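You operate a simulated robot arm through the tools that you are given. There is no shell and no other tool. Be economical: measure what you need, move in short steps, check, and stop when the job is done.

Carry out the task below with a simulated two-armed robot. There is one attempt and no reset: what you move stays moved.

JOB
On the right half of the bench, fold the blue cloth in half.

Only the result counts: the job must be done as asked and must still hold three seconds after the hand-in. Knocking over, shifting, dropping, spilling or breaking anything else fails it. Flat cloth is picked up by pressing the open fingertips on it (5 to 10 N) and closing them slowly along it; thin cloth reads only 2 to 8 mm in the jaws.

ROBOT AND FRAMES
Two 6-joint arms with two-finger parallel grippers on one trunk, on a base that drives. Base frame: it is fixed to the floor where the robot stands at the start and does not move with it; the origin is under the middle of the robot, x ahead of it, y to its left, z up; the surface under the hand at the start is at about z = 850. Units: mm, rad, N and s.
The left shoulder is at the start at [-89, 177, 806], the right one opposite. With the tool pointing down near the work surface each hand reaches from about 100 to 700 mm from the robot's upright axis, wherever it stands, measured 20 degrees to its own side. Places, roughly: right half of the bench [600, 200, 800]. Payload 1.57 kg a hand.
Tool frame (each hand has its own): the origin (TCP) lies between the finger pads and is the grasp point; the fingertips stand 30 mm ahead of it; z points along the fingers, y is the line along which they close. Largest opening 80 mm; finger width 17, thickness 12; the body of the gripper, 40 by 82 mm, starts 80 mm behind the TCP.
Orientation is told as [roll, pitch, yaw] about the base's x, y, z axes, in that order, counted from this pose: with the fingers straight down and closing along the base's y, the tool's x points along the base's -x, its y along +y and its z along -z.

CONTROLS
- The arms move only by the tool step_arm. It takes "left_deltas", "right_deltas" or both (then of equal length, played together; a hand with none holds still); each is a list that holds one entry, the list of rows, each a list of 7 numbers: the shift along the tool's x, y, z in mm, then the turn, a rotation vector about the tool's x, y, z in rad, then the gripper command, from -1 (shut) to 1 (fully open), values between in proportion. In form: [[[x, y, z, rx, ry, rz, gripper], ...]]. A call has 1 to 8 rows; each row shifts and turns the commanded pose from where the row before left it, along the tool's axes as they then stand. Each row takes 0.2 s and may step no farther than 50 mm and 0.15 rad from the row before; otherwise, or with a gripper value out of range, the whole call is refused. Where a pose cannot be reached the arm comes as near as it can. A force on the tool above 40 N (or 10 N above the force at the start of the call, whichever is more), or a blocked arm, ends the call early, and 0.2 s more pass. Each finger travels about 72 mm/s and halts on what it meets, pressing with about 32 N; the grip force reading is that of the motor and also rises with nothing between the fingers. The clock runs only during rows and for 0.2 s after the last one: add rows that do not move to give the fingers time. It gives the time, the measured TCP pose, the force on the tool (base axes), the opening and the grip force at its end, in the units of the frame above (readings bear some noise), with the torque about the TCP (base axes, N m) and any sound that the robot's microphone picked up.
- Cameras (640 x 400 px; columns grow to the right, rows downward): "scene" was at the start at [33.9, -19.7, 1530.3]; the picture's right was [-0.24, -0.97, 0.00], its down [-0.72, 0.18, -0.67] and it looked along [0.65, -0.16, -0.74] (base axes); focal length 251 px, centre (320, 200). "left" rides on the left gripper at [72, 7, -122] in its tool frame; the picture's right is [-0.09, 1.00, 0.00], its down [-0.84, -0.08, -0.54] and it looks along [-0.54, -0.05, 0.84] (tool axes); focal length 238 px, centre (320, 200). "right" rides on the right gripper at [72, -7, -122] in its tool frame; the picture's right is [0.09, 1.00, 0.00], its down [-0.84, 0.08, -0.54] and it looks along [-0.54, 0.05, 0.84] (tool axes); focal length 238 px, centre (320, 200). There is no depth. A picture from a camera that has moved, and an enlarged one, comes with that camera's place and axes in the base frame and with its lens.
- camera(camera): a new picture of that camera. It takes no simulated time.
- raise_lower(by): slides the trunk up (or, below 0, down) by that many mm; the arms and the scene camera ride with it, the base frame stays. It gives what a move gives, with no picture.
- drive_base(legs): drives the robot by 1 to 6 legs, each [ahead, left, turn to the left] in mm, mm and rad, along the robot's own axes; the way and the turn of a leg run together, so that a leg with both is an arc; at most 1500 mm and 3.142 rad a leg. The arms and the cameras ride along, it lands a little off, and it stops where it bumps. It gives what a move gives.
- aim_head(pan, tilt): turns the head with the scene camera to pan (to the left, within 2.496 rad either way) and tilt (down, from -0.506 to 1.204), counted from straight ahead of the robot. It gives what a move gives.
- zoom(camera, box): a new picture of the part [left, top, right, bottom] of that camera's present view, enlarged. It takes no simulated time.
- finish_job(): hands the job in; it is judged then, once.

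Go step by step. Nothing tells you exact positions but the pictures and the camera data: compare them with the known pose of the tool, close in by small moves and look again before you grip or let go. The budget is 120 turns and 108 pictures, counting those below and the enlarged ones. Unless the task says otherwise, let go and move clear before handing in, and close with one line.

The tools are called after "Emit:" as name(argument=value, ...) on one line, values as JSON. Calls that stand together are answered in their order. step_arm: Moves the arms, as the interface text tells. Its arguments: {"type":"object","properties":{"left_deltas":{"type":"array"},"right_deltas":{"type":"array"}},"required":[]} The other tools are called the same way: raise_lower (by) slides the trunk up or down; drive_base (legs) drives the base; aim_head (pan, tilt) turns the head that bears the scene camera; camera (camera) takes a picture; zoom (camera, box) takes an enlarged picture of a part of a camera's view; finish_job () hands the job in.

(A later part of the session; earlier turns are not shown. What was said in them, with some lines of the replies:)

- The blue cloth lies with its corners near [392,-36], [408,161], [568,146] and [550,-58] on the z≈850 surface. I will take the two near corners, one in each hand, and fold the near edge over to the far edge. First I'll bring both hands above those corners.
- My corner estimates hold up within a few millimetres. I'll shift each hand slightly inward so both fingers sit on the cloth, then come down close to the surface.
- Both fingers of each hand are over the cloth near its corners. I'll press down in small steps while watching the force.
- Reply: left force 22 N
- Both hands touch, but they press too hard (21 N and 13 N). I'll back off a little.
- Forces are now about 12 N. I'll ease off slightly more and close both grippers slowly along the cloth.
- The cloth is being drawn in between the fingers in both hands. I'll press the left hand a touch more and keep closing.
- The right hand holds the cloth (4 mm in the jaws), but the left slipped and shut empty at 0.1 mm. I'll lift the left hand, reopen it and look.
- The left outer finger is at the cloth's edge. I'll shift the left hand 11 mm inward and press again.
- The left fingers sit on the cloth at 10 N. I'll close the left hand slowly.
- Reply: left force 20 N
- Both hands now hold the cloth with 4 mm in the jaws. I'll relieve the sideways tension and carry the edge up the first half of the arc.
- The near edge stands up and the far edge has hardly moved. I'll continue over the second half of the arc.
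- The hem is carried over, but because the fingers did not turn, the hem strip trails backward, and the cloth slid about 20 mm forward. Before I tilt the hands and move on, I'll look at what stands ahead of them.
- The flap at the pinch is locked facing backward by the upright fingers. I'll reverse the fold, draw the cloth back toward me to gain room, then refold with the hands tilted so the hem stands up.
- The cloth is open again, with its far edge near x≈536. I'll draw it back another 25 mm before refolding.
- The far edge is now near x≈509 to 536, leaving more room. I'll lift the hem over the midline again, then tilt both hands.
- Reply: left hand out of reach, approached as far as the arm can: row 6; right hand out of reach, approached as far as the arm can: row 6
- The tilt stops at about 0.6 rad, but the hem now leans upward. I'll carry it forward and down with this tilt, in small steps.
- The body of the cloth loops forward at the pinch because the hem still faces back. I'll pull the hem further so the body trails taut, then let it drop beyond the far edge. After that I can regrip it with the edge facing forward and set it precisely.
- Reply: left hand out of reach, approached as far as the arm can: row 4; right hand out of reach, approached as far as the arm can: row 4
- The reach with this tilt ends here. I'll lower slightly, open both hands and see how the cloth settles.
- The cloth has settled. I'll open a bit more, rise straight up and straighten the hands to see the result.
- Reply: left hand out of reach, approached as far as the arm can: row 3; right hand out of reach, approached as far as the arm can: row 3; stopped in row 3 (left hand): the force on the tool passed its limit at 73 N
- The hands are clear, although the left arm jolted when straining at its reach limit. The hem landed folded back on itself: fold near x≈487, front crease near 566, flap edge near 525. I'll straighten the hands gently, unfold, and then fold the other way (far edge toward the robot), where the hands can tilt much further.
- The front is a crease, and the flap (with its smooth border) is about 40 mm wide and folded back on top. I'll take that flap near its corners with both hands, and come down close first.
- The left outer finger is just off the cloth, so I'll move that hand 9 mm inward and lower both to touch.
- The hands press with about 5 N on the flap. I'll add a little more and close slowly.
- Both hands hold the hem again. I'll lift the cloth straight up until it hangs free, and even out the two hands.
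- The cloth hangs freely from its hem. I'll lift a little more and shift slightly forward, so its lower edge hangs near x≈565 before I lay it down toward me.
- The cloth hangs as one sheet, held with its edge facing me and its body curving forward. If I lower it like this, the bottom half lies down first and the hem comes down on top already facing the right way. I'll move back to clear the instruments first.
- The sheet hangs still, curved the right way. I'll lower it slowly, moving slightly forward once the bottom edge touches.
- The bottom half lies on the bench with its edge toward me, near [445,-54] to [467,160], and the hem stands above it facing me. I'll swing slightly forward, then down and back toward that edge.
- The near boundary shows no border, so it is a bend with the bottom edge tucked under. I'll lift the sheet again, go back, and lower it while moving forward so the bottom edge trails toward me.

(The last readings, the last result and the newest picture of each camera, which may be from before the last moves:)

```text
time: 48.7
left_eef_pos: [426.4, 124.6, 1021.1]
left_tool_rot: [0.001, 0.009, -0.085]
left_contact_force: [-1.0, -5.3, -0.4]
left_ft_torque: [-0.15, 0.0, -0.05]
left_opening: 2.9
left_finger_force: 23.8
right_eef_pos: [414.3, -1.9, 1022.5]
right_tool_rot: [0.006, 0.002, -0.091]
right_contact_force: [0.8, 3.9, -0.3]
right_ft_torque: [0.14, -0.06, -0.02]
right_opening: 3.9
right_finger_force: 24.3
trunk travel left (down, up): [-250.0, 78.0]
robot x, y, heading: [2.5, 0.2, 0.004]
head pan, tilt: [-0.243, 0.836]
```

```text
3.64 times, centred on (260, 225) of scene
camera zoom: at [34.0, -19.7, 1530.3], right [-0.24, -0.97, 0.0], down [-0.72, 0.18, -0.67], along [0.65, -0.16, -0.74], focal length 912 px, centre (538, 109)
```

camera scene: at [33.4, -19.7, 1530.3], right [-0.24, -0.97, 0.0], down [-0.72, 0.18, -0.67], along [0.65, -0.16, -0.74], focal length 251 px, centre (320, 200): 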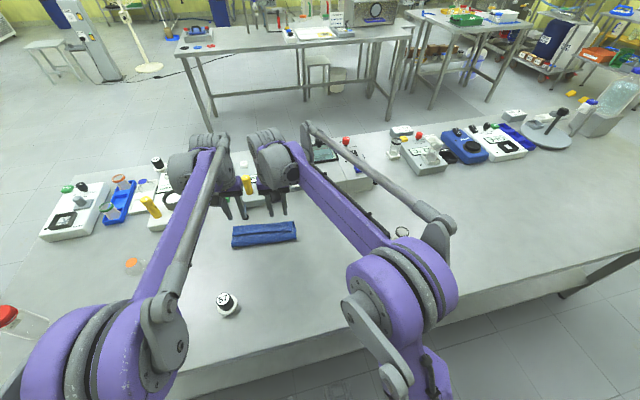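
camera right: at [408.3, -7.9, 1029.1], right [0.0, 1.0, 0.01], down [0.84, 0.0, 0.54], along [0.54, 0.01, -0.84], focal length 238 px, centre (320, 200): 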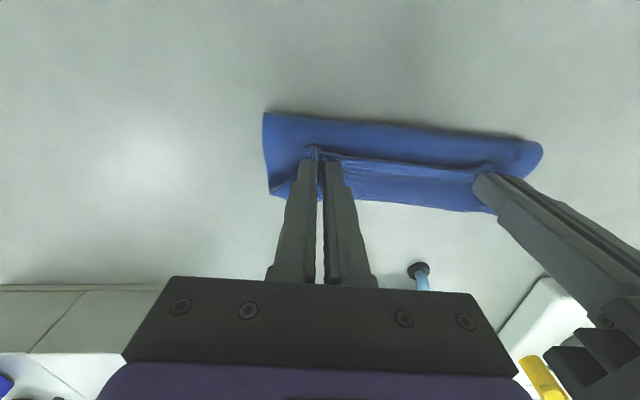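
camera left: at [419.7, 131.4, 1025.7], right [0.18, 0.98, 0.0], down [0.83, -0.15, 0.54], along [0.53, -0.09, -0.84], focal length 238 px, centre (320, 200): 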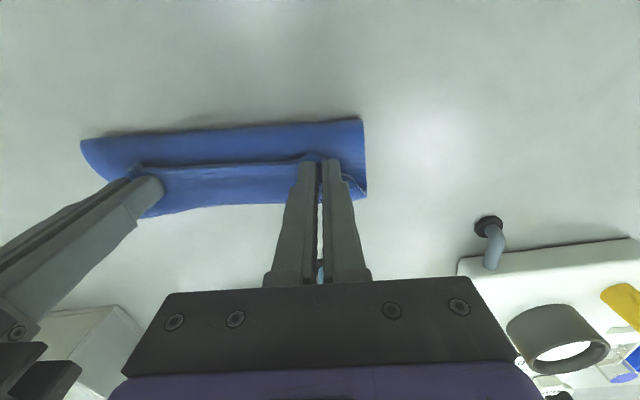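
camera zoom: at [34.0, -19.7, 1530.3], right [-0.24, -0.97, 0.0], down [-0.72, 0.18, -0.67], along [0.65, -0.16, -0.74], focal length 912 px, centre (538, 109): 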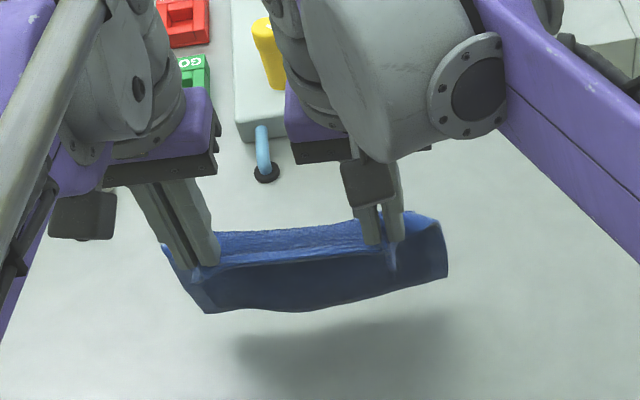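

The sheet hangs free again. I'll sweep it forward while lowering, so the bottom edge trails behind.

Emit:
step_arm(left_deltas=[[[-10, 0, 8, 0, 0, 0, -1], [-18, 0, 16, 0, 0, 0, -1], [-20, 0, 18, 0, 0, 0, -1], [-20, 0, 14, 0, 0, 0, -1], [-18, 0, 10, 0, 0, 0, -1], [-12, 0, 8, 0, 0, 0, -1], [-5, 0, 6, 0, 0, 0, -1], [0, 0, 0, 0, 0, 0, -1]]], right_deltas=[[[-10, 0, 8, 0, 0, 0, -1], [-18, 0, 16, 0, 0, 0, -1], [-20, 0, 18, 0, 0, 0, -1], [-20, 0, 14, 0, 0, 0, -1], [-18, 0, 10, 0, 0, 0, -1], [-12, 0, 8, 0, 0, 0, -1], [-5, 0, 6, 0, 0, 0, -1], [0, 0, 0, 0, 0, 0, -1]]])

Emit:
zoom(camera="right", box=[230, 60, 560, 230])

Emit:
zoom(camera="scene", box=[200, 170, 320, 280])

```text
time: 50.5
left_eef_pos: [529.1, 115.0, 939.0]
left_tool_rot: [0.0, 0.007, -0.085]
left_contact_force: [-0.3, -4.6, -0.5]
left_ft_torque: [-0.13, 0.02, -0.03]
left_opening: 3.0
left_finger_force: 24.6
right_eef_pos: [517.9, -10.1, 941.7]
right_tool_rot: [0.006, 0.001, -0.092]
right_contact_force: [0.4, 4.2, -0.8]
right_ft_torque: [0.14, -0.02, -0.03]
right_opening: 4.2
right_finger_force: 25.1
trunk travel left (down, up): [-250.0, 78.0]
robot x, y, heading: [0.4, 2.0, 0.002]
head pan, tilt: [-0.243, 0.836]
```

```text
1.94 times, centred on (395, 145) of right
camera zoom: at [447.2, -11.8, 1064.6], right [0.0, 1.0, 0.01], down [0.84, 0.0, 0.54], along [0.54, 0.01, -0.84], focal length 462 px, centre (174, 307)
```

zoom: 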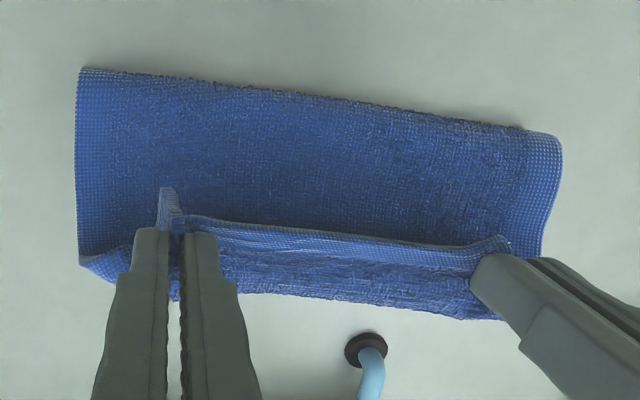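

```text
3.64 times, centred on (260, 225) of scene
camera zoom: at [33.8, -19.7, 1530.3], right [-0.24, -0.97, 0.0], down [-0.72, 0.18, -0.67], along [0.65, -0.16, -0.74], focal length 912 px, centre (538, 109)
```

zoom: 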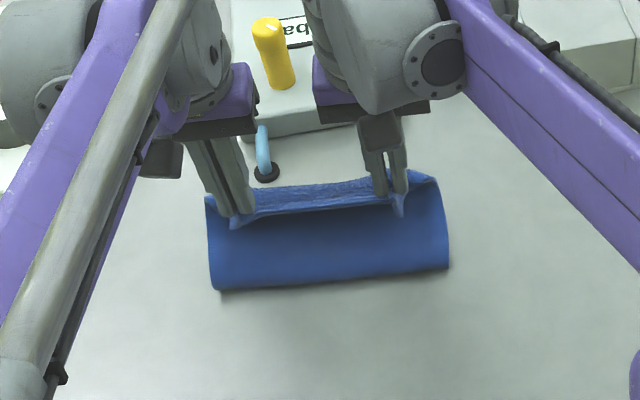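

About 20 mm of the bottom edge is still tucked forward under the sheet. I'll lift a little, move back, and make a shallower forward sweep so the edge drags behind.

Emit:
step_arm(left_deltas=[[[0, 0, -20, 0, 0, 0, -1], [8, 0, -20, 0, 0, 0, -1], [18, 0, -5, 0, 0, 0, -1], [20, 0, 0, 0, 0, 0, -1], [20, 0, 0, 0, 0, 0, -1], [14, 0, 0, 0, 0, 0, -1], [0, 0, 0, 0, 0, 0, -1], [0, 0, 0, 0, 0, 0, -1]]], right_deltas=[[[0, 0, -20, 0, 0, 0, -1], [8, 0, -20, 0, 0, 0, -1], [18, 0, -5, 0, 0, 0, -1], [20, 0, 0, 0, 0, 0, -1], [20, 0, 0, 0, 0, 0, -1], [14, 0, 0, 0, 0, 0, -1], [0, 0, 0, 0, 0, 0, -1], [0, 0, 0, 0, 0, 0, -1]]])

Emit:
step_arm(left_deltas=[[[0, 0, 0, 0, 0, 0, -1], [-8, 0, 4, 0, 0, 0, -1], [-14, 0, 5, 0, 0, 0, -1], [-14, 0, 5, 0, 0, 0, -1], [-14, 0, 5, 0, 0, 0, -1], [-14, 0, 5, 0, 0, 0, -1], [-14, 0, 5, 0, 0, 0, -1], [0, 0, 0, 0, 0, 0, -1]]], right_deltas=[[[0, 0, 0, 0, 0, 0, -1], [-8, 0, 4, 0, 0, 0, -1], [-14, 0, 5, 0, 0, 0, -1], [-14, 0, 5, 0, 0, 0, -1], [-14, 0, 5, 0, 0, 0, -1], [-14, 0, 5, 0, 0, 0, -1], [-14, 0, 5, 0, 0, 0, -1], [0, 0, 0, 0, 0, 0, -1]]])

Emit:
zoom(camera="right", box=[230, 60, 560, 230])

Emit:
zoom(camera="left", box=[70, 60, 400, 230])

```text
time: 52.3
left_eef_pos: [448.4, 121.4, 986.4]
left_tool_rot: [0.002, 0.007, -0.082]
left_contact_force: [-1.1, -4.3, -0.2]
left_ft_torque: [-0.12, 0.01, -0.01]
left_opening: 3.2
left_finger_force: 24.2
right_eef_pos: [437.9, -3.8, 987.9]
right_tool_rot: [0.007, 0.003, -0.091]
right_contact_force: [1.1, 3.7, 0.2]
right_ft_torque: [0.1, -0.05, -0.03]
right_opening: 3.9
right_finger_force: 24.8
trunk travel left (down, up): [-250.0, 78.0]
robot x, y, heading: [3.7, -0.3, -0.002]
head pan, tilt: [-0.243, 0.836]
```

```text
time: 54.1
left_eef_pos: [526.4, 114.9, 956.4]
left_tool_rot: [-0.001, 0.007, -0.084]
left_contact_force: [-1.3, -3.8, -0.6]
left_ft_torque: [-0.13, 0.04, -0.02]
left_opening: 3.2
left_finger_force: 24.5
right_eef_pos: [515.9, -10.1, 957.6]
right_tool_rot: [0.008, 0.002, -0.091]
right_contact_force: [1.0, 5.6, -0.1]
right_ft_torque: [0.11, -0.03, 0.01]
right_opening: 4.3
right_finger_force: 24.8
trunk travel left (down, up): [-250.0, 78.0]
robot x, y, heading: [-0.3, 0.9, -0.003]
head pan, tilt: [-0.243, 0.836]
```

```text
1.94 times, centred on (395, 145) of right
camera zoom: at [444.8, -12.0, 1080.8], right [0.0, 1.0, 0.01], down [0.84, 0.0, 0.54], along [0.54, 0.01, -0.84], focal length 462 px, centre (174, 307)
```

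zoom: 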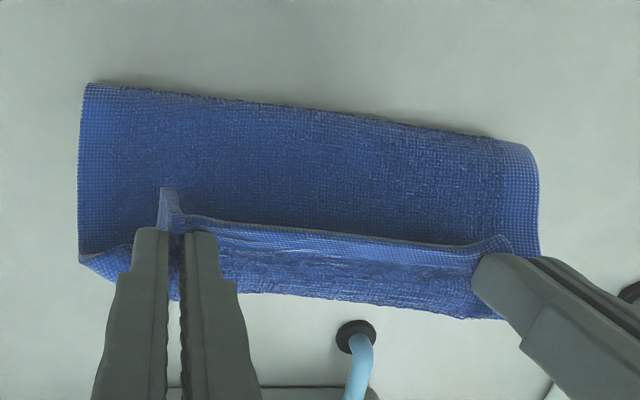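

```text
1.94 times, centred on (235, 145) of left
camera zoom: at [455.6, 127.7, 1077.7], right [0.18, 0.98, 0.0], down [0.83, -0.15, 0.54], along [0.53, -0.09, -0.84], focal length 462 px, centre (485, 307)
```

zoom: 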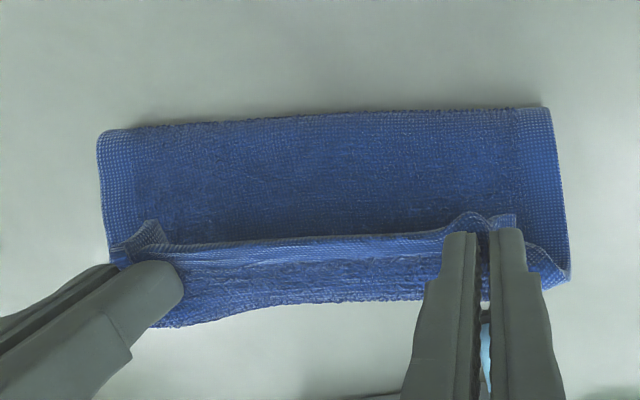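

The border is just starting to show at the near edge. I'll raise slightly and drag forward a little more.

Emit:
step_arm(left_deltas=[[[-4, 0, -6, 0, 0, 0, -1], [-8, 0, -4, 0, 0, 0, -1], [-8, 0, 0, 0, 0, 0, -1], [0, 0, 0, 0, 0, 0, -1], [0, 0, 0, 0, 0, 0, -1]]], right_deltas=[[[-4, 0, -6, 0, 0, 0, -1], [-8, 0, -4, 0, 0, 0, -1], [-8, 0, 0, 0, 0, 0, -1], [0, 0, 0, 0, 0, 0, -1], [0, 0, 0, 0, 0, 0, -1]]])

Emit:
zoom(camera="right", box=[230, 60, 560, 230])

Emit:
zoom(camera="left", box=[70, 60, 400, 230])

```text
time: 55.3
left_eef_pos: [547.4, 112.9, 966.3]
left_tool_rot: [0.0, 0.007, -0.082]
left_contact_force: [-0.7, -4.7, 0.6]
left_ft_torque: [-0.13, 0.01, -0.02]
left_opening: 3.0
left_finger_force: 23.9
right_eef_pos: [535.1, -12.5, 967.0]
right_tool_rot: [0.008, -0.001, -0.091]
right_contact_force: [1.2, 4.4, -0.2]
right_ft_torque: [0.11, -0.04, -0.01]
right_opening: 4.1
right_finger_force: 24.5
trunk travel left (down, up): [-250.0, 78.0]
robot x, y, heading: [-2.1, 0.2, 0.002]
head pan, tilt: [-0.243, 0.836]
```

```text
1.94 times, centred on (395, 145) of right
camera zoom: at [464.0, -13.5, 1090.6], right [0.0, 1.0, 0.01], down [0.84, 0.0, 0.54], along [0.54, 0.01, -0.84], focal length 462 px, centre (174, 307)
```

zoom: 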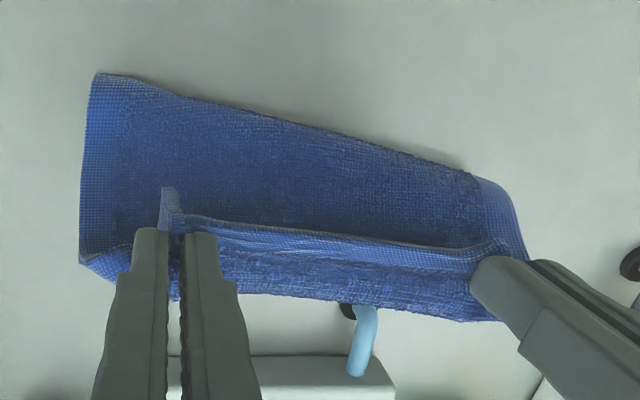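

```text
1.94 times, centred on (235, 145) of left
camera zoom: at [476.0, 125.9, 1087.7], right [0.18, 0.98, 0.0], down [0.83, -0.15, 0.54], along [0.53, -0.09, -0.84], focal length 462 px, centre (485, 307)
```

zoom: 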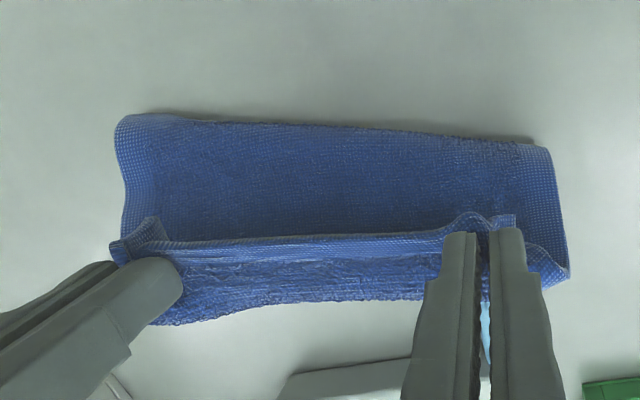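

The right corner has come free but the left part is still tucked. I'll lift fully clear, go back, and do the shallow sweep from higher up.

Emit:
step_arm(left_deltas=[[[0, 0, -20, 0, 0, 0, -1], [10, 0, -20, 0, 0, 0, -1], [20, 0, -5, 0, 0, 0, -1], [25, 0, 0, 0, 0, 0, -1], [25, 0, 0, 0, 0, 0, -1], [25, 0, 0, 0, 0, 0, -1], [12, 0, 0, 0, 0, 0, -1], [0, 0, 0, 0, 0, 0, -1]]], right_deltas=[[[0, 0, -20, 0, 0, 0, -1], [10, 0, -20, 0, 0, 0, -1], [20, 0, -5, 0, 0, 0, -1], [25, 0, 0, 0, 0, 0, -1], [25, 0, 0, 0, 0, 0, -1], [25, 0, 0, 0, 0, 0, -1], [12, 0, 0, 0, 0, 0, -1], [0, 0, 0, 0, 0, 0, -1]]])

Emit:
step_arm(left_deltas=[[[0, 0, 0, 0, 0, 0, -1], [0, 0, 0, 0, 0, 0, -1], [0, 0, 0, 0, 0, 0, -1], [0, 0, 0, 0, 0, 0, -1]]], right_deltas=[[[0, 0, 0, 0, 0, 0, -1], [0, 0, 0, 0, 0, 0, -1], [0, 0, 0, 0, 0, 0, -1], [0, 0, 0, 0, 0, 0, -1]]])

Emit:
zoom(camera="right", box=[230, 60, 560, 230])

Emit:
zoom(camera="scene", box=[210, 180, 310, 270])

```text
time: 57.1
left_eef_pos: [430.6, 122.7, 1010.6]
left_tool_rot: [-0.002, 0.008, -0.082]
left_contact_force: [-0.7, -2.1, -0.7]
left_ft_torque: [-0.04, 0.02, -0.02]
left_opening: 3.0
left_finger_force: 23.8
right_eef_pos: [419.4, -0.5, 1012.8]
right_tool_rot: [0.009, 0.003, -0.091]
right_contact_force: [0.9, 1.8, -0.3]
right_ft_torque: [0.06, -0.01, 0.01]
right_opening: 3.8
right_finger_force: 24.8
trunk travel left (down, up): [-250.0, 78.0]
robot x, y, heading: [1.4, -1.5, -0.002]
head pan, tilt: [-0.243, 0.836]
```

```text
time: 58.1
left_eef_pos: [431.6, 122.2, 1010.4]
left_tool_rot: [0.0, 0.008, -0.084]
left_contact_force: [-0.5, -2.7, 0.1]
left_ft_torque: [-0.01, 0.02, -0.02]
left_opening: 2.9
left_finger_force: 23.9
right_eef_pos: [418.6, 0.1, 1012.7]
right_tool_rot: [0.007, 0.003, -0.091]
right_contact_force: [0.4, 2.0, -0.3]
right_ft_torque: [0.06, -0.05, -0.02]
right_opening: 4.1
right_finger_force: 24.6
trunk travel left (down, up): [-250.0, 78.0]
robot x, y, heading: [-0.5, 4.1, 0.0]
head pan, tilt: [-0.243, 0.836]
```

```text
1.94 times, centred on (395, 145) of right
camera zoom: at [348.1, -1.9, 1136.3], right [0.0, 1.0, 0.01], down [0.84, 0.0, 0.54], along [0.54, 0.01, -0.84], focal length 462 px, centre (174, 307)
```

zoom: 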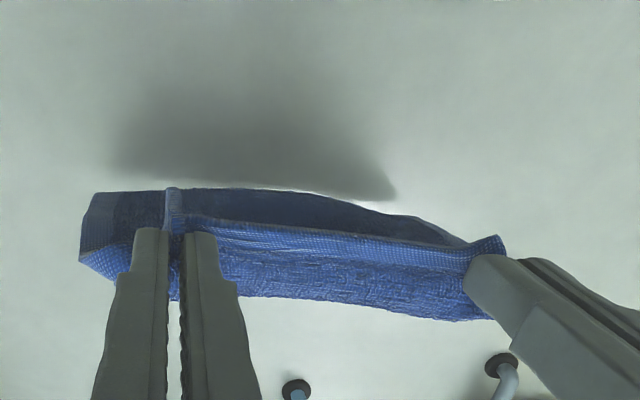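

```text
4.44 times, centred on (260, 225) of scene
camera zoom: at [34.0, -19.7, 1530.3], right [-0.24, -0.97, 0.0], down [-0.72, 0.18, -0.67], along [0.65, -0.16, -0.74], focal length 1115 px, centre (587, 89)
```

zoom: 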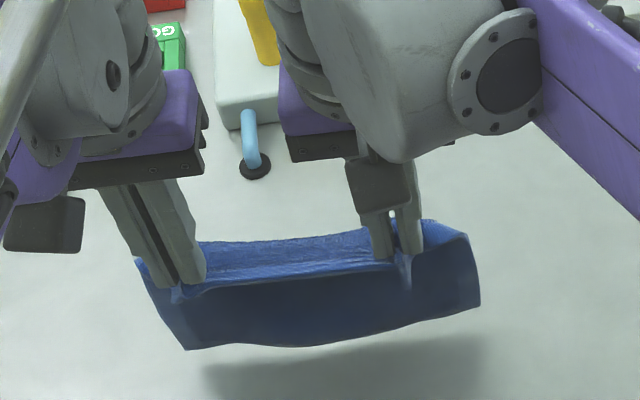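

The sheet is free. I'll do the shallow forward sweep now.

Emit:
step_arm(left_deltas=[[[-8, 0, 8, 0, 0, 0, -1], [-15, 0, 8, 0, 0, 0, -1], [-15, 0, 5, 0, 0, 0, -1], [-15, 0, 5, 0, 0, 0, -1], [-15, 0, 5, 0, 0, 0, -1], [-15, 0, 5, 0, 0, 0, -1], [-15, 0, 5, 0, 0, 0, -1], [-12, 0, 4, 0, 0, 0, -1]]], right_deltas=[[[-8, 0, 8, 0, 0, 0, -1], [-15, 0, 8, 0, 0, 0, -1], [-15, 0, 5, 0, 0, 0, -1], [-15, 0, 5, 0, 0, 0, -1], [-15, 0, 5, 0, 0, 0, -1], [-15, 0, 5, 0, 0, 0, -1], [-15, 0, 5, 0, 0, 0, -1], [-12, 0, 4, 0, 0, 0, -1]]])

Emit:
zoom(camera="right", box=[230, 60, 560, 230])

Emit:
zoom(camera="left", box=[70, 60, 400, 230])

```text
time: 59.9
left_eef_pos: [541.6, 113.0, 965.3]
left_tool_rot: [0.001, 0.01, -0.084]
left_contact_force: [-0.8, -4.0, -0.9]
left_ft_torque: [-0.14, 0.07, -0.03]
left_opening: 3.0
left_finger_force: 23.9
right_eef_pos: [528.5, -12.2, 968.2]
right_tool_rot: [0.007, 0.005, -0.092]
right_contact_force: [0.9, 4.4, -0.7]
right_ft_torque: [0.14, -0.03, -0.04]
right_opening: 4.1
right_finger_force: 24.4
trunk travel left (down, up): [-250.0, 78.0]
robot x, y, heading: [-3.1, -1.7, -0.001]
head pan, tilt: [-0.243, 0.836]
```

```text
1.94 times, centred on (395, 145) of right
camera zoom: at [456.7, -13.0, 1090.9], right [0.0, 1.0, 0.01], down [0.84, 0.0, 0.54], along [0.54, 0.01, -0.84], focal length 462 px, centre (174, 307)
```

zoom: 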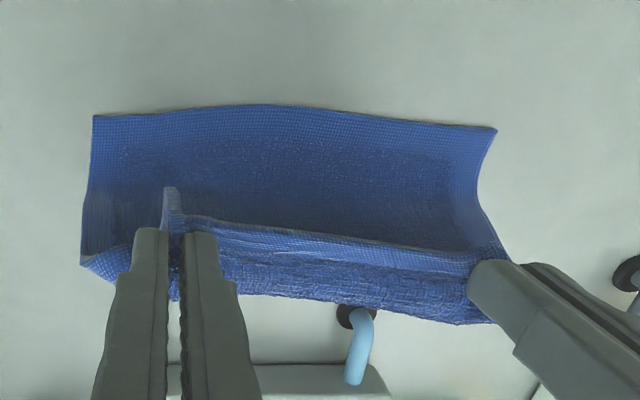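

```text
1.94 times, centred on (235, 145) of left
camera zoom: at [470.4, 125.7, 1087.4], right [0.18, 0.98, 0.0], down [0.83, -0.15, 0.54], along [0.53, -0.09, -0.84], focal length 462 px, centre (485, 307)
```

zoom: 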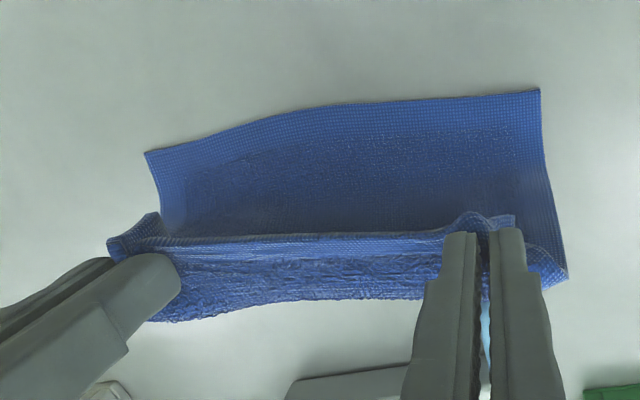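

Now the bottom edge lies toward me with its border visible near x≈500 to 507. I'll lower the hem over it, easing back.

Emit:
step_arm(left_deltas=[[[0, 0, 8, 0, 0, 0, -1], [0, 0, 10, 0, 0, 0, -1], [0, 0, 10, 0, 0, 0, -1], [1, 0, 10, 0, 0, 0, -1], [3, 0, 8, 0, 0, 0, -1], [5, 0, 6, 0, 0, 0, -1], [0, 0, 0, 0, 0, 0, -1]]], right_deltas=[[[0, 0, 9, 0, 0, 0, -1], [0, 0, 10, 0, 0, 0, -1], [0, 0, 10, 0, 0, 0, -1], [1, 0, 10, 0, 0, 0, -1], [3, 0, 9, 0, 0, 0, -1], [5, 0, 6, 0, 0, 0, -1], [0, 0, 0, 0, 0, 0, -1]]])

Emit:
zoom(camera="right", box=[230, 60, 560, 260])

Emit:
zoom(camera="left", box=[70, 60, 400, 260])

Emit:
zoom(camera="scene", box=[210, 170, 310, 260])

```text
time: 61.5
left_eef_pos: [530.0, 116.0, 913.8]
left_tool_rot: [0.0, 0.006, -0.085]
left_contact_force: [0.4, -3.6, 0.9]
left_ft_torque: [-0.12, 0.03, 0.01]
left_opening: 2.9
left_finger_force: 24.3
right_eef_pos: [518.9, -9.7, 912.6]
right_tool_rot: [0.007, 0.001, -0.091]
right_contact_force: [0.2, 2.7, -1.1]
right_ft_torque: [0.15, -0.02, -0.04]
right_opening: 4.1
right_finger_force: 24.7
trunk travel left (down, up): [-250.0, 78.0]
robot x, y, heading: [1.1, -1.7, -0.002]
head pan, tilt: [-0.243, 0.836]
```

```text
1.94 times, centred on (395, 160) of right
camera zoom: at [448.0, -10.8, 1036.3], right [0.0, 1.0, 0.01], down [0.84, 0.0, 0.54], along [0.54, 0.01, -0.84], focal length 462 px, centre (174, 278)
```

zoom: 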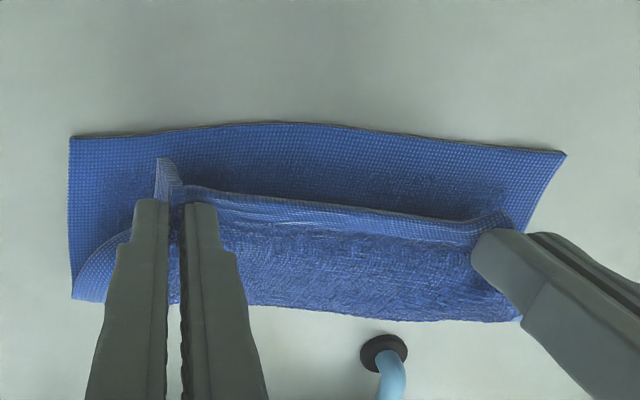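

```text
1.94 times, centred on (235, 160) of left
camera zoom: at [459.4, 127.5, 1035.8], right [0.18, 0.98, 0.0], down [0.83, -0.15, 0.54], along [0.53, -0.09, -0.84], focal length 462 px, centre (485, 278)
```

zoom: 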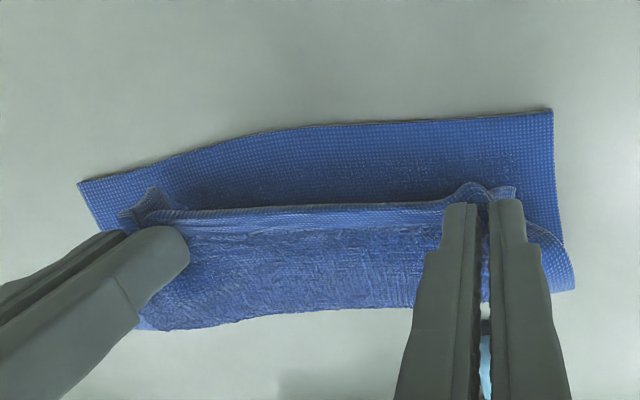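

```text
4.44 times, centred on (260, 215) of scene
camera zoom: at [34.1, -19.7, 1530.3], right [-0.24, -0.97, 0.0], down [-0.72, 0.18, -0.67], along [0.65, -0.16, -0.74], focal length 1115 px, centre (587, 133)
```

zoom: 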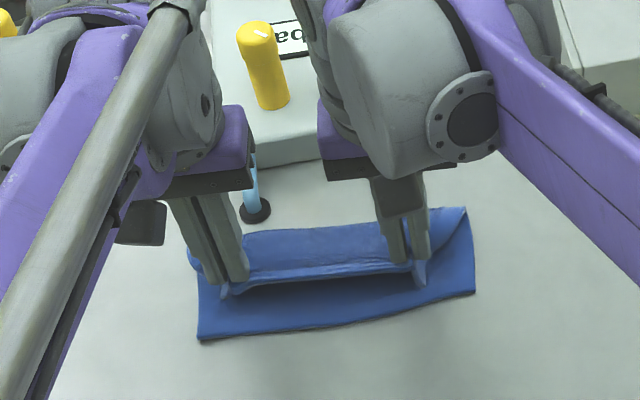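

A clean C-shape: the bottom edge is near x≈494 to 506 and the hem near 515, both facing me, with the fold near 584. I'll bring the hem back about 17 mm and down onto the bottom edge.

Emit:
step_arm(left_deltas=[[[4, 0, 6, 0, 0, 0, -1], [5, 0, 6, 0, 0, 0, -1], [5, 0, 6, 0, 0, 0, -1], [3, 0, 5, 0, 0, 0, -1], [0, 0, 0, 0, 0, 0, -1]]], right_deltas=[[[4, 0, 6, 0, 0, 0, -1], [5, 0, 6, 0, 0, 0, -1], [5, 0, 6, 0, 0, 0, -1], [3, 0, 5, 0, 0, 0, -1], [0, 0, 0, 0, 0, 0, -1]]])

Emit:
zoom(camera="right", box=[230, 60, 560, 260])

Emit:
zoom(camera="left", box=[70, 60, 400, 260])

```text
time: 62.7
left_eef_pos: [511.6, 114.9, 891.0]
left_tool_rot: [0.0, 0.006, -0.083]
left_contact_force: [-0.1, -2.0, 1.1]
left_ft_torque: [-0.06, 0.03, 0.0]
left_opening: 2.9
left_finger_force: 24.4
right_eef_pos: [502.4, -8.4, 890.9]
right_tool_rot: [0.007, 0.003, -0.091]
right_contact_force: [0.9, 3.1, 1.6]
right_ft_torque: [0.06, -0.03, 0.0]
right_opening: 4.1
right_finger_force: 25.2
trunk travel left (down, up): [-250.0, 78.0]
robot x, y, heading: [-0.0, 0.8, 0.004]
head pan, tilt: [-0.243, 0.836]
```

```text
1.94 times, centred on (395, 160) of right
camera zoom: at [431.2, -8.8, 1013.9], right [0.0, 1.0, 0.01], down [0.84, 0.0, 0.54], along [0.54, 0.01, -0.84], focal length 462 px, centre (174, 278)
```

zoom: 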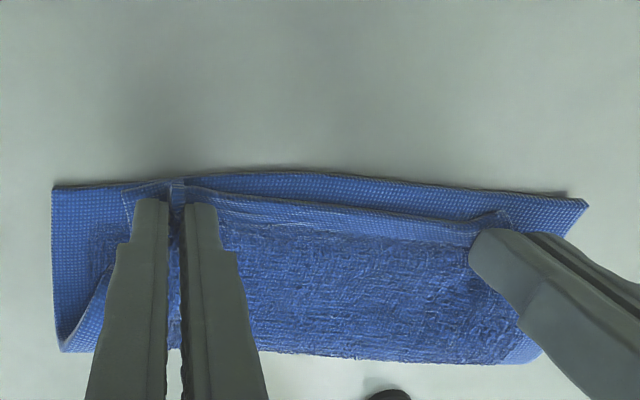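

```text
1.94 times, centred on (235, 160) of left
camera zoom: at [442.5, 128.5, 1013.4], right [0.18, 0.98, 0.0], down [0.83, -0.15, 0.54], along [0.53, -0.09, -0.84], focal length 462 px, centre (485, 278)
```

zoom: 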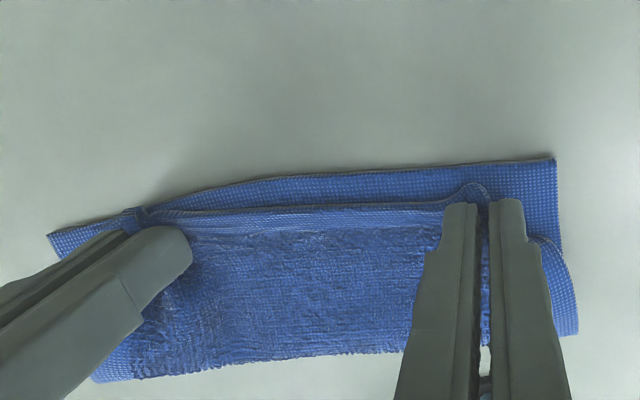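

The hem lies on the bottom half. It is aligned on the right but about 12 mm short on the left, so I'll move the left hand back. Then I'll lower both lightly and open slowly to spread the pinched cloth flat.

Emit:
step_arm(left_deltas=[[[6, 0, 0, 0, 0, 0, -1], [6, 0, 0, 0, 0, 0, -1], [0, 0, 2, 0, 0, 0, -1], [0, 0, 1, 0, 0, 0, -1], [0, 0, 0, 0, 0, 0, -1]]], right_deltas=[[[2, 0, 0, 0, 0, 0, -1], [2, 0, 0, 0, 0, 0, -1], [0, 0, 2, 0, 0, 0, -1], [0, 0, 1, 0, 0, 0, -1], [0, 0, 0, 0, 0, 0, -1]]])

Emit:
zoom(camera="right", box=[230, 60, 560, 260])

Emit:
zoom(camera="left", box=[70, 60, 400, 260])

```text
time: 63.9
left_eef_pos: [500.8, 116.6, 888.0]
left_tool_rot: [0.002, 0.007, -0.083]
left_contact_force: [0.2, -3.9, 2.8]
left_ft_torque: [-0.12, -0.01, -0.03]
left_opening: 2.8
left_finger_force: 24.2
right_eef_pos: [498.8, -7.2, 887.2]
right_tool_rot: [0.006, 0.002, -0.091]
right_contact_force: [0.2, 3.9, 1.9]
right_ft_torque: [0.11, -0.03, -0.01]
right_opening: 4.0
right_finger_force: 25.2
trunk travel left (down, up): [-250.0, 78.0]
robot x, y, heading: [0.9, -1.1, 0.003]
head pan, tilt: [-0.243, 0.836]
```

```text
1.94 times, centred on (395, 160) of right
camera zoom: at [427.1, -9.3, 1011.2], right [0.0, 1.0, 0.01], down [0.84, 0.0, 0.54], along [0.54, 0.01, -0.84], focal length 462 px, centre (174, 278)
```

zoom: 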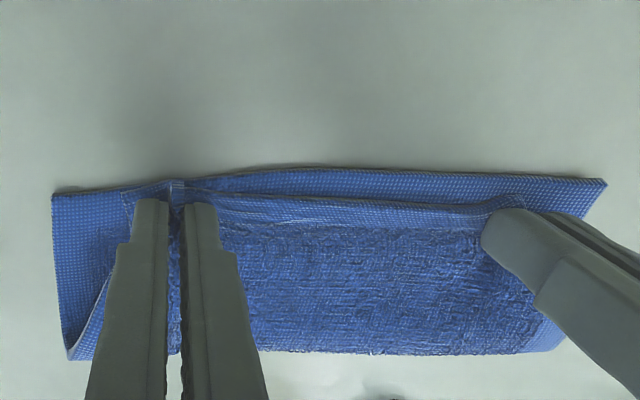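

```text
1.94 times, centred on (235, 160) of left
camera zoom: at [430.6, 129.8, 1010.8], right [0.18, 0.98, 0.0], down [0.83, -0.15, 0.54], along [0.53, -0.09, -0.84], focal length 462 px, centre (485, 278)
```

zoom: 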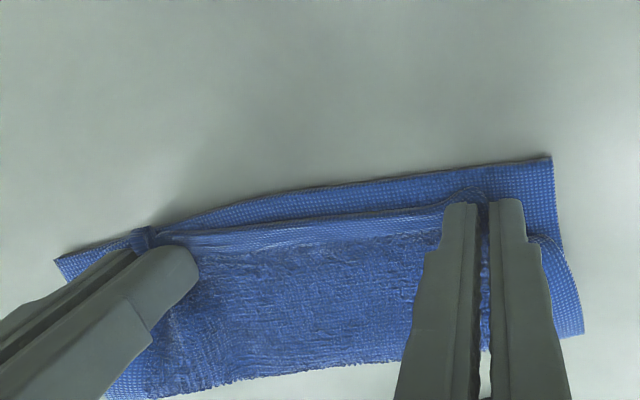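

The lower layer slid along with the left hand. I'll lift the left slightly, move back 11 mm and set it down again.

Emit:
step_arm(left_deltas=[[[0, 0, -9, 0, 0, 0, -1], [5, 0, 0, 0, 0, 0, -1], [6, 0, 0, 0, 0, 0, -1], [0, 0, 5, 0, 0, 0, -1], [0, 0, 4, 0, 0, 0, -1], [0, 0, 0, 0, 0, 0, -1]]])

Emit:
zoom(camera="left", box=[70, 60, 400, 260])

```text
time: 65.3
left_eef_pos: [489.6, 118.7, 889.2]
left_tool_rot: [0.0, 0.008, -0.085]
left_contact_force: [0.1, -4.4, 3.4]
left_ft_torque: [-0.1, -0.02, 0.0]
left_opening: 2.8
left_finger_force: 24.3
right_eef_pos: [497.9, -8.4, 887.9]
right_tool_rot: [0.006, 0.001, -0.091]
right_contact_force: [0.5, 5.2, 2.2]
right_ft_torque: [0.12, -0.01, 0.02]
right_opening: 3.9
right_finger_force: 24.8
trunk travel left (down, up): [-250.0, 78.0]
robot x, y, heading: [2.8, -2.5, 0.002]
head pan, tilt: [-0.243, 0.836]
```

```text
1.94 times, centred on (235, 160) of left
camera zoom: at [419.0, 130.8, 1010.7], right [0.18, 0.98, 0.0], down [0.83, -0.15, 0.54], along [0.53, -0.09, -0.84], focal length 462 px, centre (485, 278)
```

zoom: 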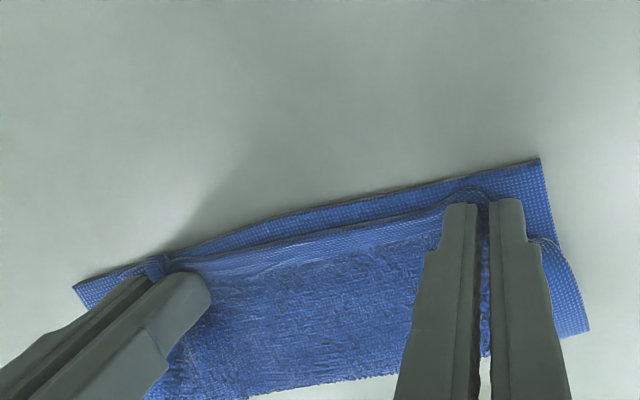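

The gap is down to a few millimetres. I'll open both hands slowly while still lightly pressing, to spread the pinched cloth.

Emit:
step_arm(left_deltas=[[[0, 0, 0, 0, 0, 0, -0.9], [0, 0, 0, 0, 0, 0, -0.8], [0, 0, 0, 0, 0, 0, -0.7], [0, 0, 0, 0, 0, 0, -0.6], [0, 0, 0, 0, 0, 0, -0.5], [0, 0, 0, 0, 0, 0, -0.4], [0, 0, 0, 0, 0, 0, -0.3], [0, 0, 0, 0, 0, 0, -0.3]]], right_deltas=[[[0, 0, 0, 0, 0, 0, -0.9], [0, 0, 0, 0, 0, 0, -0.8], [0, 0, 0, 0, 0, 0, -0.7], [0, 0, 0, 0, 0, 0, -0.6], [0, 0, 0, 0, 0, 0, -0.5], [0, 0, 0, 0, 0, 0, -0.4], [0, 0, 0, 0, 0, 0, -0.3], [0, 0, 0, 0, 0, 0, -0.3]]])

Emit:
step_arm(left_deltas=[[[0, 0, -8, 0, 0, 0, -0.3], [0, 0, -20, 0, 0, 0, -0.3], [0, 0, -25, 0, 0, 0, -0.3], [0, 0, -25, 0, 0, 0, -0.3], [0, 0, -10, 0, 0, 0, -0.3]]], right_deltas=[[[0, 0, -8, 0, 0, 0, -0.3], [0, 0, -20, 0, 0, 0, -0.3], [0, 0, -25, 0, 0, 0, -0.3], [0, 0, -25, 0, 0, 0, -0.3], [0, 0, -10, 0, 0, 0, -0.3]]])

Emit:
camera(camera="right")

Emit:
zoom(camera="left", box=[70, 40, 400, 240])

```text
time: 67.1
left_eef_pos: [490.8, 118.0, 887.8]
left_tool_rot: [-0.001, 0.008, -0.083]
left_contact_force: [-0.2, 0.5, 1.3]
left_ft_torque: [-0.01, -0.01, 0.04]
left_opening: 27.6
left_finger_force: 0.0
right_eef_pos: [498.0, -9.6, 889.0]
right_tool_rot: [0.008, 0.003, -0.09]
right_contact_force: [1.1, -0.4, 0.9]
right_ft_torque: [0.0, -0.01, 0.02]
right_opening: 26.7
right_finger_force: 0.0
trunk travel left (down, up): [-250.0, 78.0]
robot x, y, heading: [-1.8, -3.4, 0.001]
head pan, tilt: [-0.243, 0.836]
```

```text
time: 68.3
left_eef_pos: [489.9, 117.9, 976.8]
left_tool_rot: [0.0, 0.006, -0.084]
left_contact_force: [0.4, -0.3, -0.4]
left_ft_torque: [0.01, 0.01, 0.0]
left_opening: 27.8
left_finger_force: 0.1
right_eef_pos: [496.7, -8.0, 974.8]
right_tool_rot: [0.007, 0.001, -0.091]
right_contact_force: [-0.6, 0.4, 0.6]
right_ft_torque: [-0.01, -0.03, 0.02]
right_opening: 28.1
right_finger_force: 0.1
trunk travel left (down, up): [-250.0, 78.0]
robot x, y, heading: [-2.3, 1.2, -0.003]
head pan, tilt: [-0.243, 0.836]
```

```text
25 pictures are left
camera right: at [425.7, -9.4, 1099.0], right [0.0, 1.0, 0.01], down [0.84, 0.0, 0.54], along [0.54, 0.01, -0.84], focal length 238 px, centre (320, 200)
```

right: 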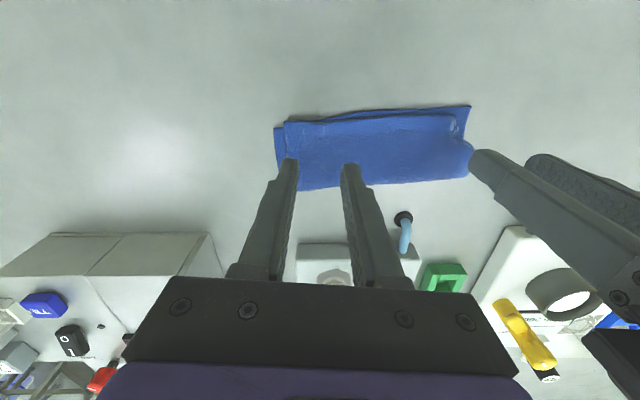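

```text
1.94 times, centred on (235, 140) of left
camera zoom: at [419.3, 130.9, 1098.8], right [0.18, 0.98, 0.0], down [0.83, -0.15, 0.54], along [0.53, -0.09, -0.84], focal length 462 px, centre (485, 316)
```

zoom: 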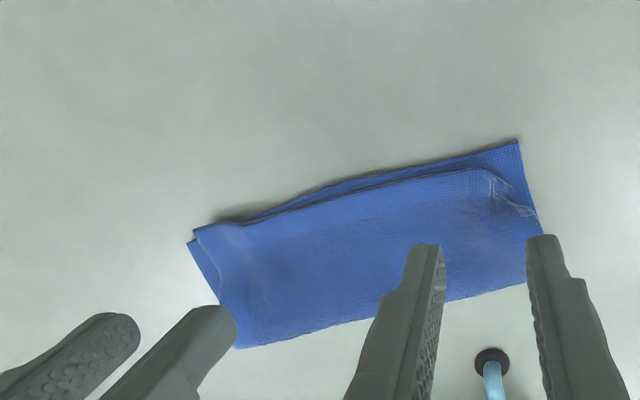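

The fold is nearly even. The upper layer's left corner looks a bit rumpled, so I'll look closer.

Emit:
zoom(camera="left", box=[240, 90, 370, 180])

Emit:
zoom(camera="right", box=[260, 90, 490, 200])

```text
4.44 times, centred on (305, 135) of left
camera zoom: at [419.3, 130.9, 1098.8], right [0.18, 0.98, 0.0], down [0.83, -0.15, 0.54], along [0.53, -0.09, -0.84], focal length 1059 px, centre (387, 489)
```

zoom: 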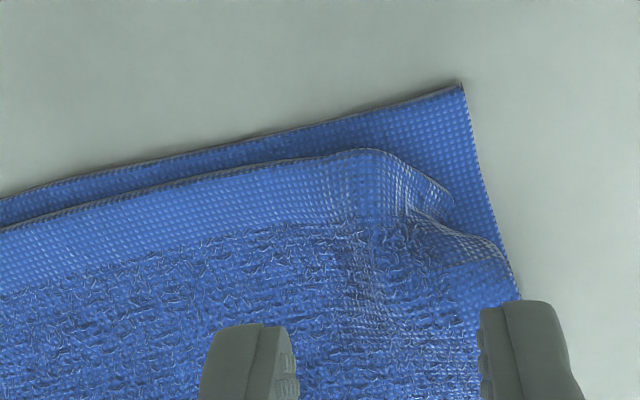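

```text
2.78 times, centred on (375, 145) of right
camera zoom: at [425.7, -9.4, 1099.0], right [0.0, 1.0, 0.01], down [0.84, 0.0, 0.54], along [0.54, 0.01, -0.84], focal length 663 px, centre (167, 353)
```

zoom: 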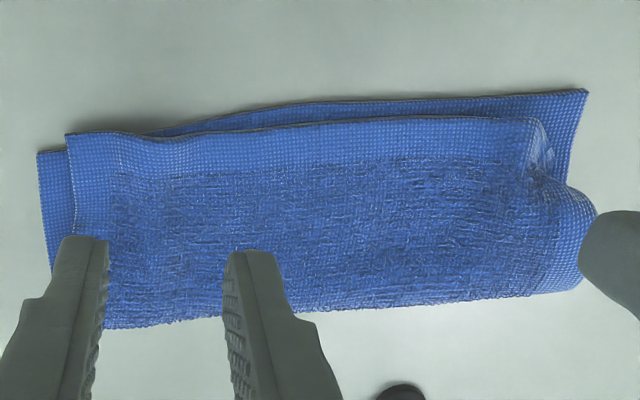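

The left top corner is rumpled and about 20 mm from the lower corner. I'll use the closed left fingertips to press lightly on it and draw it outward and toward me.

Emit:
step_arm(left_deltas=[[[-9, 3, 0, 0, 0, 0, -1], [0, 0, 30, 0, 0, 0, -1], [0, 0, 30, 0, 0, 0, -1], [0, 0, 20, 0, 0, 0, -1], [0, 0, 5, 0, 0, 0, -1], [0, 0, 1.5, 0, 0, 0, -1], [0, 0, 1, 0, 0, 0, -1], [0, 0, 0, 0, 0, 0, -1]]])

Emit:
zoom(camera="left", box=[220, 90, 420, 230])

```text
time: 70.1
left_eef_pos: [498.4, 119.5, 889.8]
left_tool_rot: [-0.001, 0.007, -0.083]
left_contact_force: [-0.5, 0.1, 1.5]
left_ft_torque: [0.04, 0.02, 0.02]
left_opening: 0.0
left_finger_force: 21.5
right_eef_pos: [496.1, -8.6, 974.9]
right_tool_rot: [0.007, 0.0, -0.091]
right_contact_force: [-0.5, 0.1, 0.6]
right_ft_torque: [0.01, 0.0, -0.02]
right_opening: 28.2
right_finger_force: 0.1
trunk travel left (down, up): [-250.0, 78.0]
robot x, y, heading: [-1.9, 0.4, -0.003]
head pan, tilt: [-0.243, 0.836]
```

```text
2.86 times, centred on (320, 160) of left
camera zoom: at [428.3, 132.7, 1011.2], right [0.18, 0.98, 0.0], down [0.83, -0.15, 0.54], along [0.53, -0.09, -0.84], focal length 681 px, centre (320, 314)
```

zoom: 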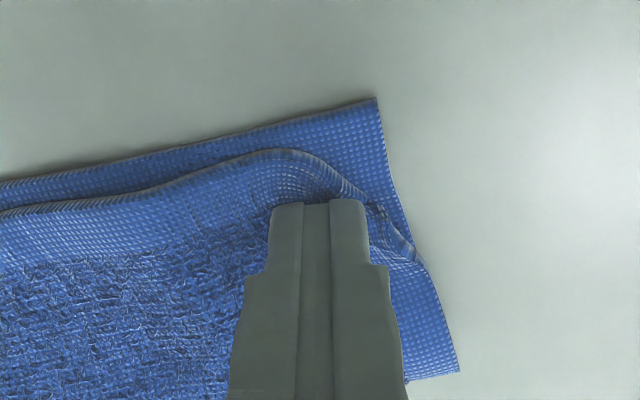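

The fingertips rest on the rumpled corner. I'll press slightly and drag it outward and back.

Emit:
step_arm(left_deltas=[[[0, 0, 1, 0, 0, 0, -1], [3, 2, 0.3, 0, 0, 0, -1], [3, 3, 0, 0, 0, 0, -1], [3, 3, 0, 0, 0, 0, -1], [3, 3, 0, 0, 0, 0, -1], [3, 2, 0, 0, 0, 0, -1], [0, 0, 0, 0, 0, 0, -1]]])

Emit:
zoom(camera="left", box=[220, 90, 420, 230])

```text
time: 71.7
left_eef_pos: [486.0, 134.6, 888.0]
left_tool_rot: [0.001, 0.007, -0.085]
left_contact_force: [-0.2, -0.2, 4.0]
left_ft_torque: [-0.01, -0.02, -0.02]
left_opening: 0.2
left_finger_force: 21.3
right_eef_pos: [496.2, -8.7, 975.9]
right_tool_rot: [0.007, 0.001, -0.089]
right_contact_force: [0.0, -0.1, -0.9]
right_ft_torque: [0.01, -0.01, -0.02]
right_opening: 27.6
right_finger_force: 0.0
trunk travel left (down, up): [-250.0, 78.0]
robot x, y, heading: [-0.1, 0.7, -0.0]
head pan, tilt: [-0.243, 0.836]
```

```text
2.86 times, centred on (320, 160) of left
camera zoom: at [413.9, 147.2, 1009.8], right [0.18, 0.98, 0.0], down [0.83, -0.15, 0.54], along [0.53, -0.09, -0.84], focal length 681 px, centre (320, 314)
```

zoom: 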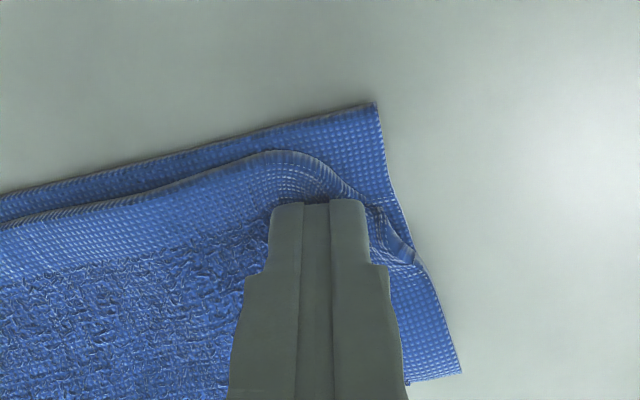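

The whole cloth moved with the finger, so the layers stick together. I'll lift the left hand and inspect the corner unobstructed.

Emit:
step_arm(left_deltas=[[[0, 0, -10, 0, 0, 0, -1], [0, 0, -30, 0, 0, 0, -1], [10, 20, -30, 0, 0, 0, -1], [20, 20, -20, 0, 0, 0, -1], [20, 10, 0, 0, 0, 0, -1]]])

Emit:
zoom(camera="left", box=[140, 110, 340, 250])

```text
time: 72.9
left_eef_pos: [441.6, 188.0, 978.5]
left_tool_rot: [0.0, 0.006, -0.084]
left_contact_force: [0.7, 0.2, -1.0]
left_ft_torque: [0.01, -0.01, -0.03]
left_opening: 0.0
left_finger_force: 21.6
right_eef_pos: [496.4, -9.2, 975.8]
right_tool_rot: [0.007, 0.002, -0.09]
right_contact_force: [1.3, -0.4, -0.1]
right_ft_torque: [-0.02, 0.0, 0.01]
right_opening: 28.3
right_finger_force: 0.0
trunk travel left (down, up): [-250.0, 78.0]
robot x, y, heading: [-1.1, 1.0, -0.001]
head pan, tilt: [-0.243, 0.836]
```

```text
2.86 times, centred on (240, 180) of left
camera zoom: at [370.6, 201.6, 1101.5], right [0.18, 0.98, 0.0], down [0.83, -0.15, 0.54], along [0.53, -0.09, -0.84], focal length 681 px, centre (549, 257)
```

zoom: 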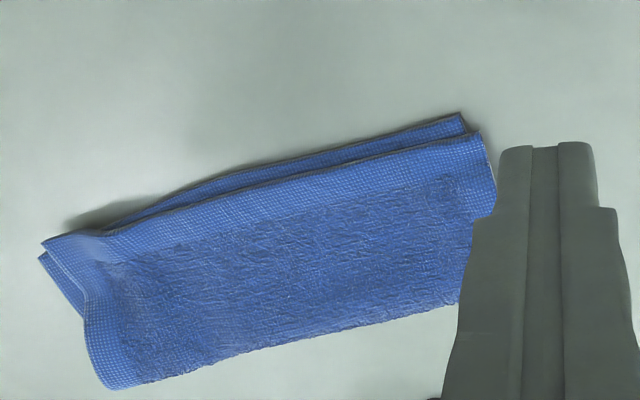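

Once released, the corner sprang flat: both layers now match to within about 10 mm at every corner. I'll move both hands clear and take a last look.

Emit:
step_arm(left_deltas=[[[0, 20, -30, 0, 0, 0, -1], [0, 20, -30, 0, 0, 0, -1], [0, 20, -10, 0, 0, 0, -1]]], right_deltas=[[[0, -20, -30, 0, 0, 0, -0.3], [0, -30, -20, 0, 0, 0, -0.3], [0, -40, 0, 0, 0, 0, -0.3]]])

Emit:
camera(camera="scene")

Emit:
zoom(camera="scene", box=[210, 180, 320, 270])

Emit:
camera(camera="left")

```text
time: 73.7
left_eef_pos: [445.7, 249.4, 1048.2]
left_tool_rot: [0.0, 0.006, -0.084]
left_contact_force: [0.4, -0.3, 0.0]
left_ft_torque: [0.0, 0.05, 0.02]
left_opening: 0.0
left_finger_force: 21.5
right_eef_pos: [488.0, -99.7, 1026.2]
right_tool_rot: [0.007, 0.002, -0.091]
right_contact_force: [-0.8, 0.3, 0.2]
right_ft_torque: [-0.02, 0.02, 0.02]
right_opening: 27.9
right_finger_force: 0.1
trunk travel left (down, up): [-250.0, 78.0]
robot x, y, heading: [-0.3, 0.5, 0.002]
head pan, tilt: [-0.243, 0.836]
```

```text
18 pictures are left
camera scene: at [33.8, -20.3, 1530.3], right [-0.24, -0.97, 0.0], down [-0.72, 0.18, -0.67], along [0.65, -0.16, -0.74], focal length 251 px, centre (320, 200)
```

scene: 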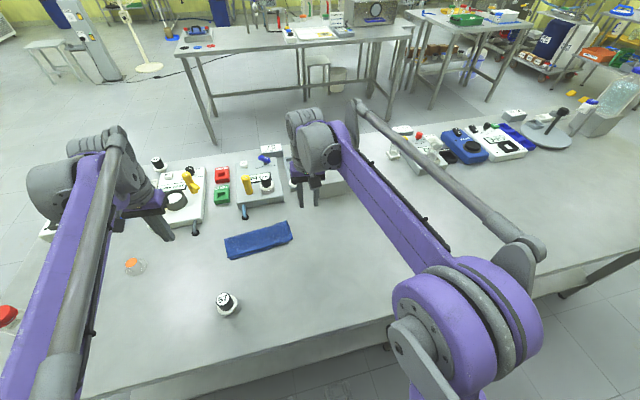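

```text
4.44 times, centred on (265, 225) of scene
camera zoom: at [33.8, -20.3, 1530.3], right [-0.24, -0.97, 0.0], down [-0.72, 0.18, -0.67], along [0.65, -0.16, -0.74], focal length 1115 px, centre (564, 89)
```

zoom: 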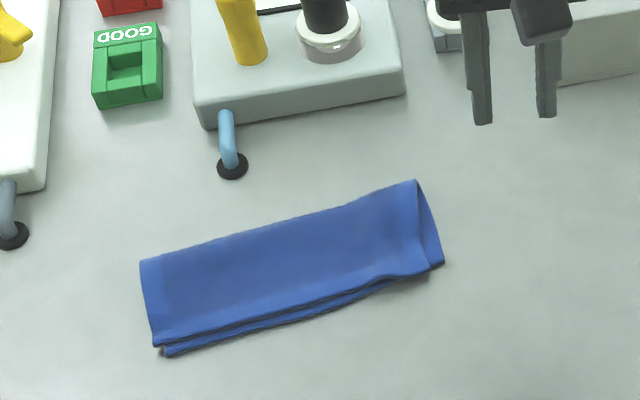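

```text
16 pictures are left
camera left: at [374.8, 261.3, 1170.3], right [0.18, 0.98, 0.0], down [0.83, -0.15, 0.54], along [0.53, -0.09, -0.84], focal length 238 px, centre (320, 200)
```

left: 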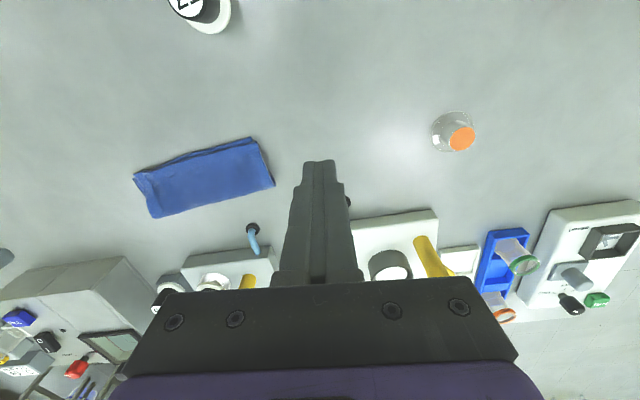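

The cloth lies folded in half with its edges and corners matched to within about 10 mm. The other items look where they were, and both hands are clear. I'm handing the job in.

Emit:
finish_job()

```text
The job is handed in.
```

The blue cloth is folded in half on the right half of the bench, with its edges within about 10 mm of each other. Both hands are clear, and nothing else on the bench appears to have moved.
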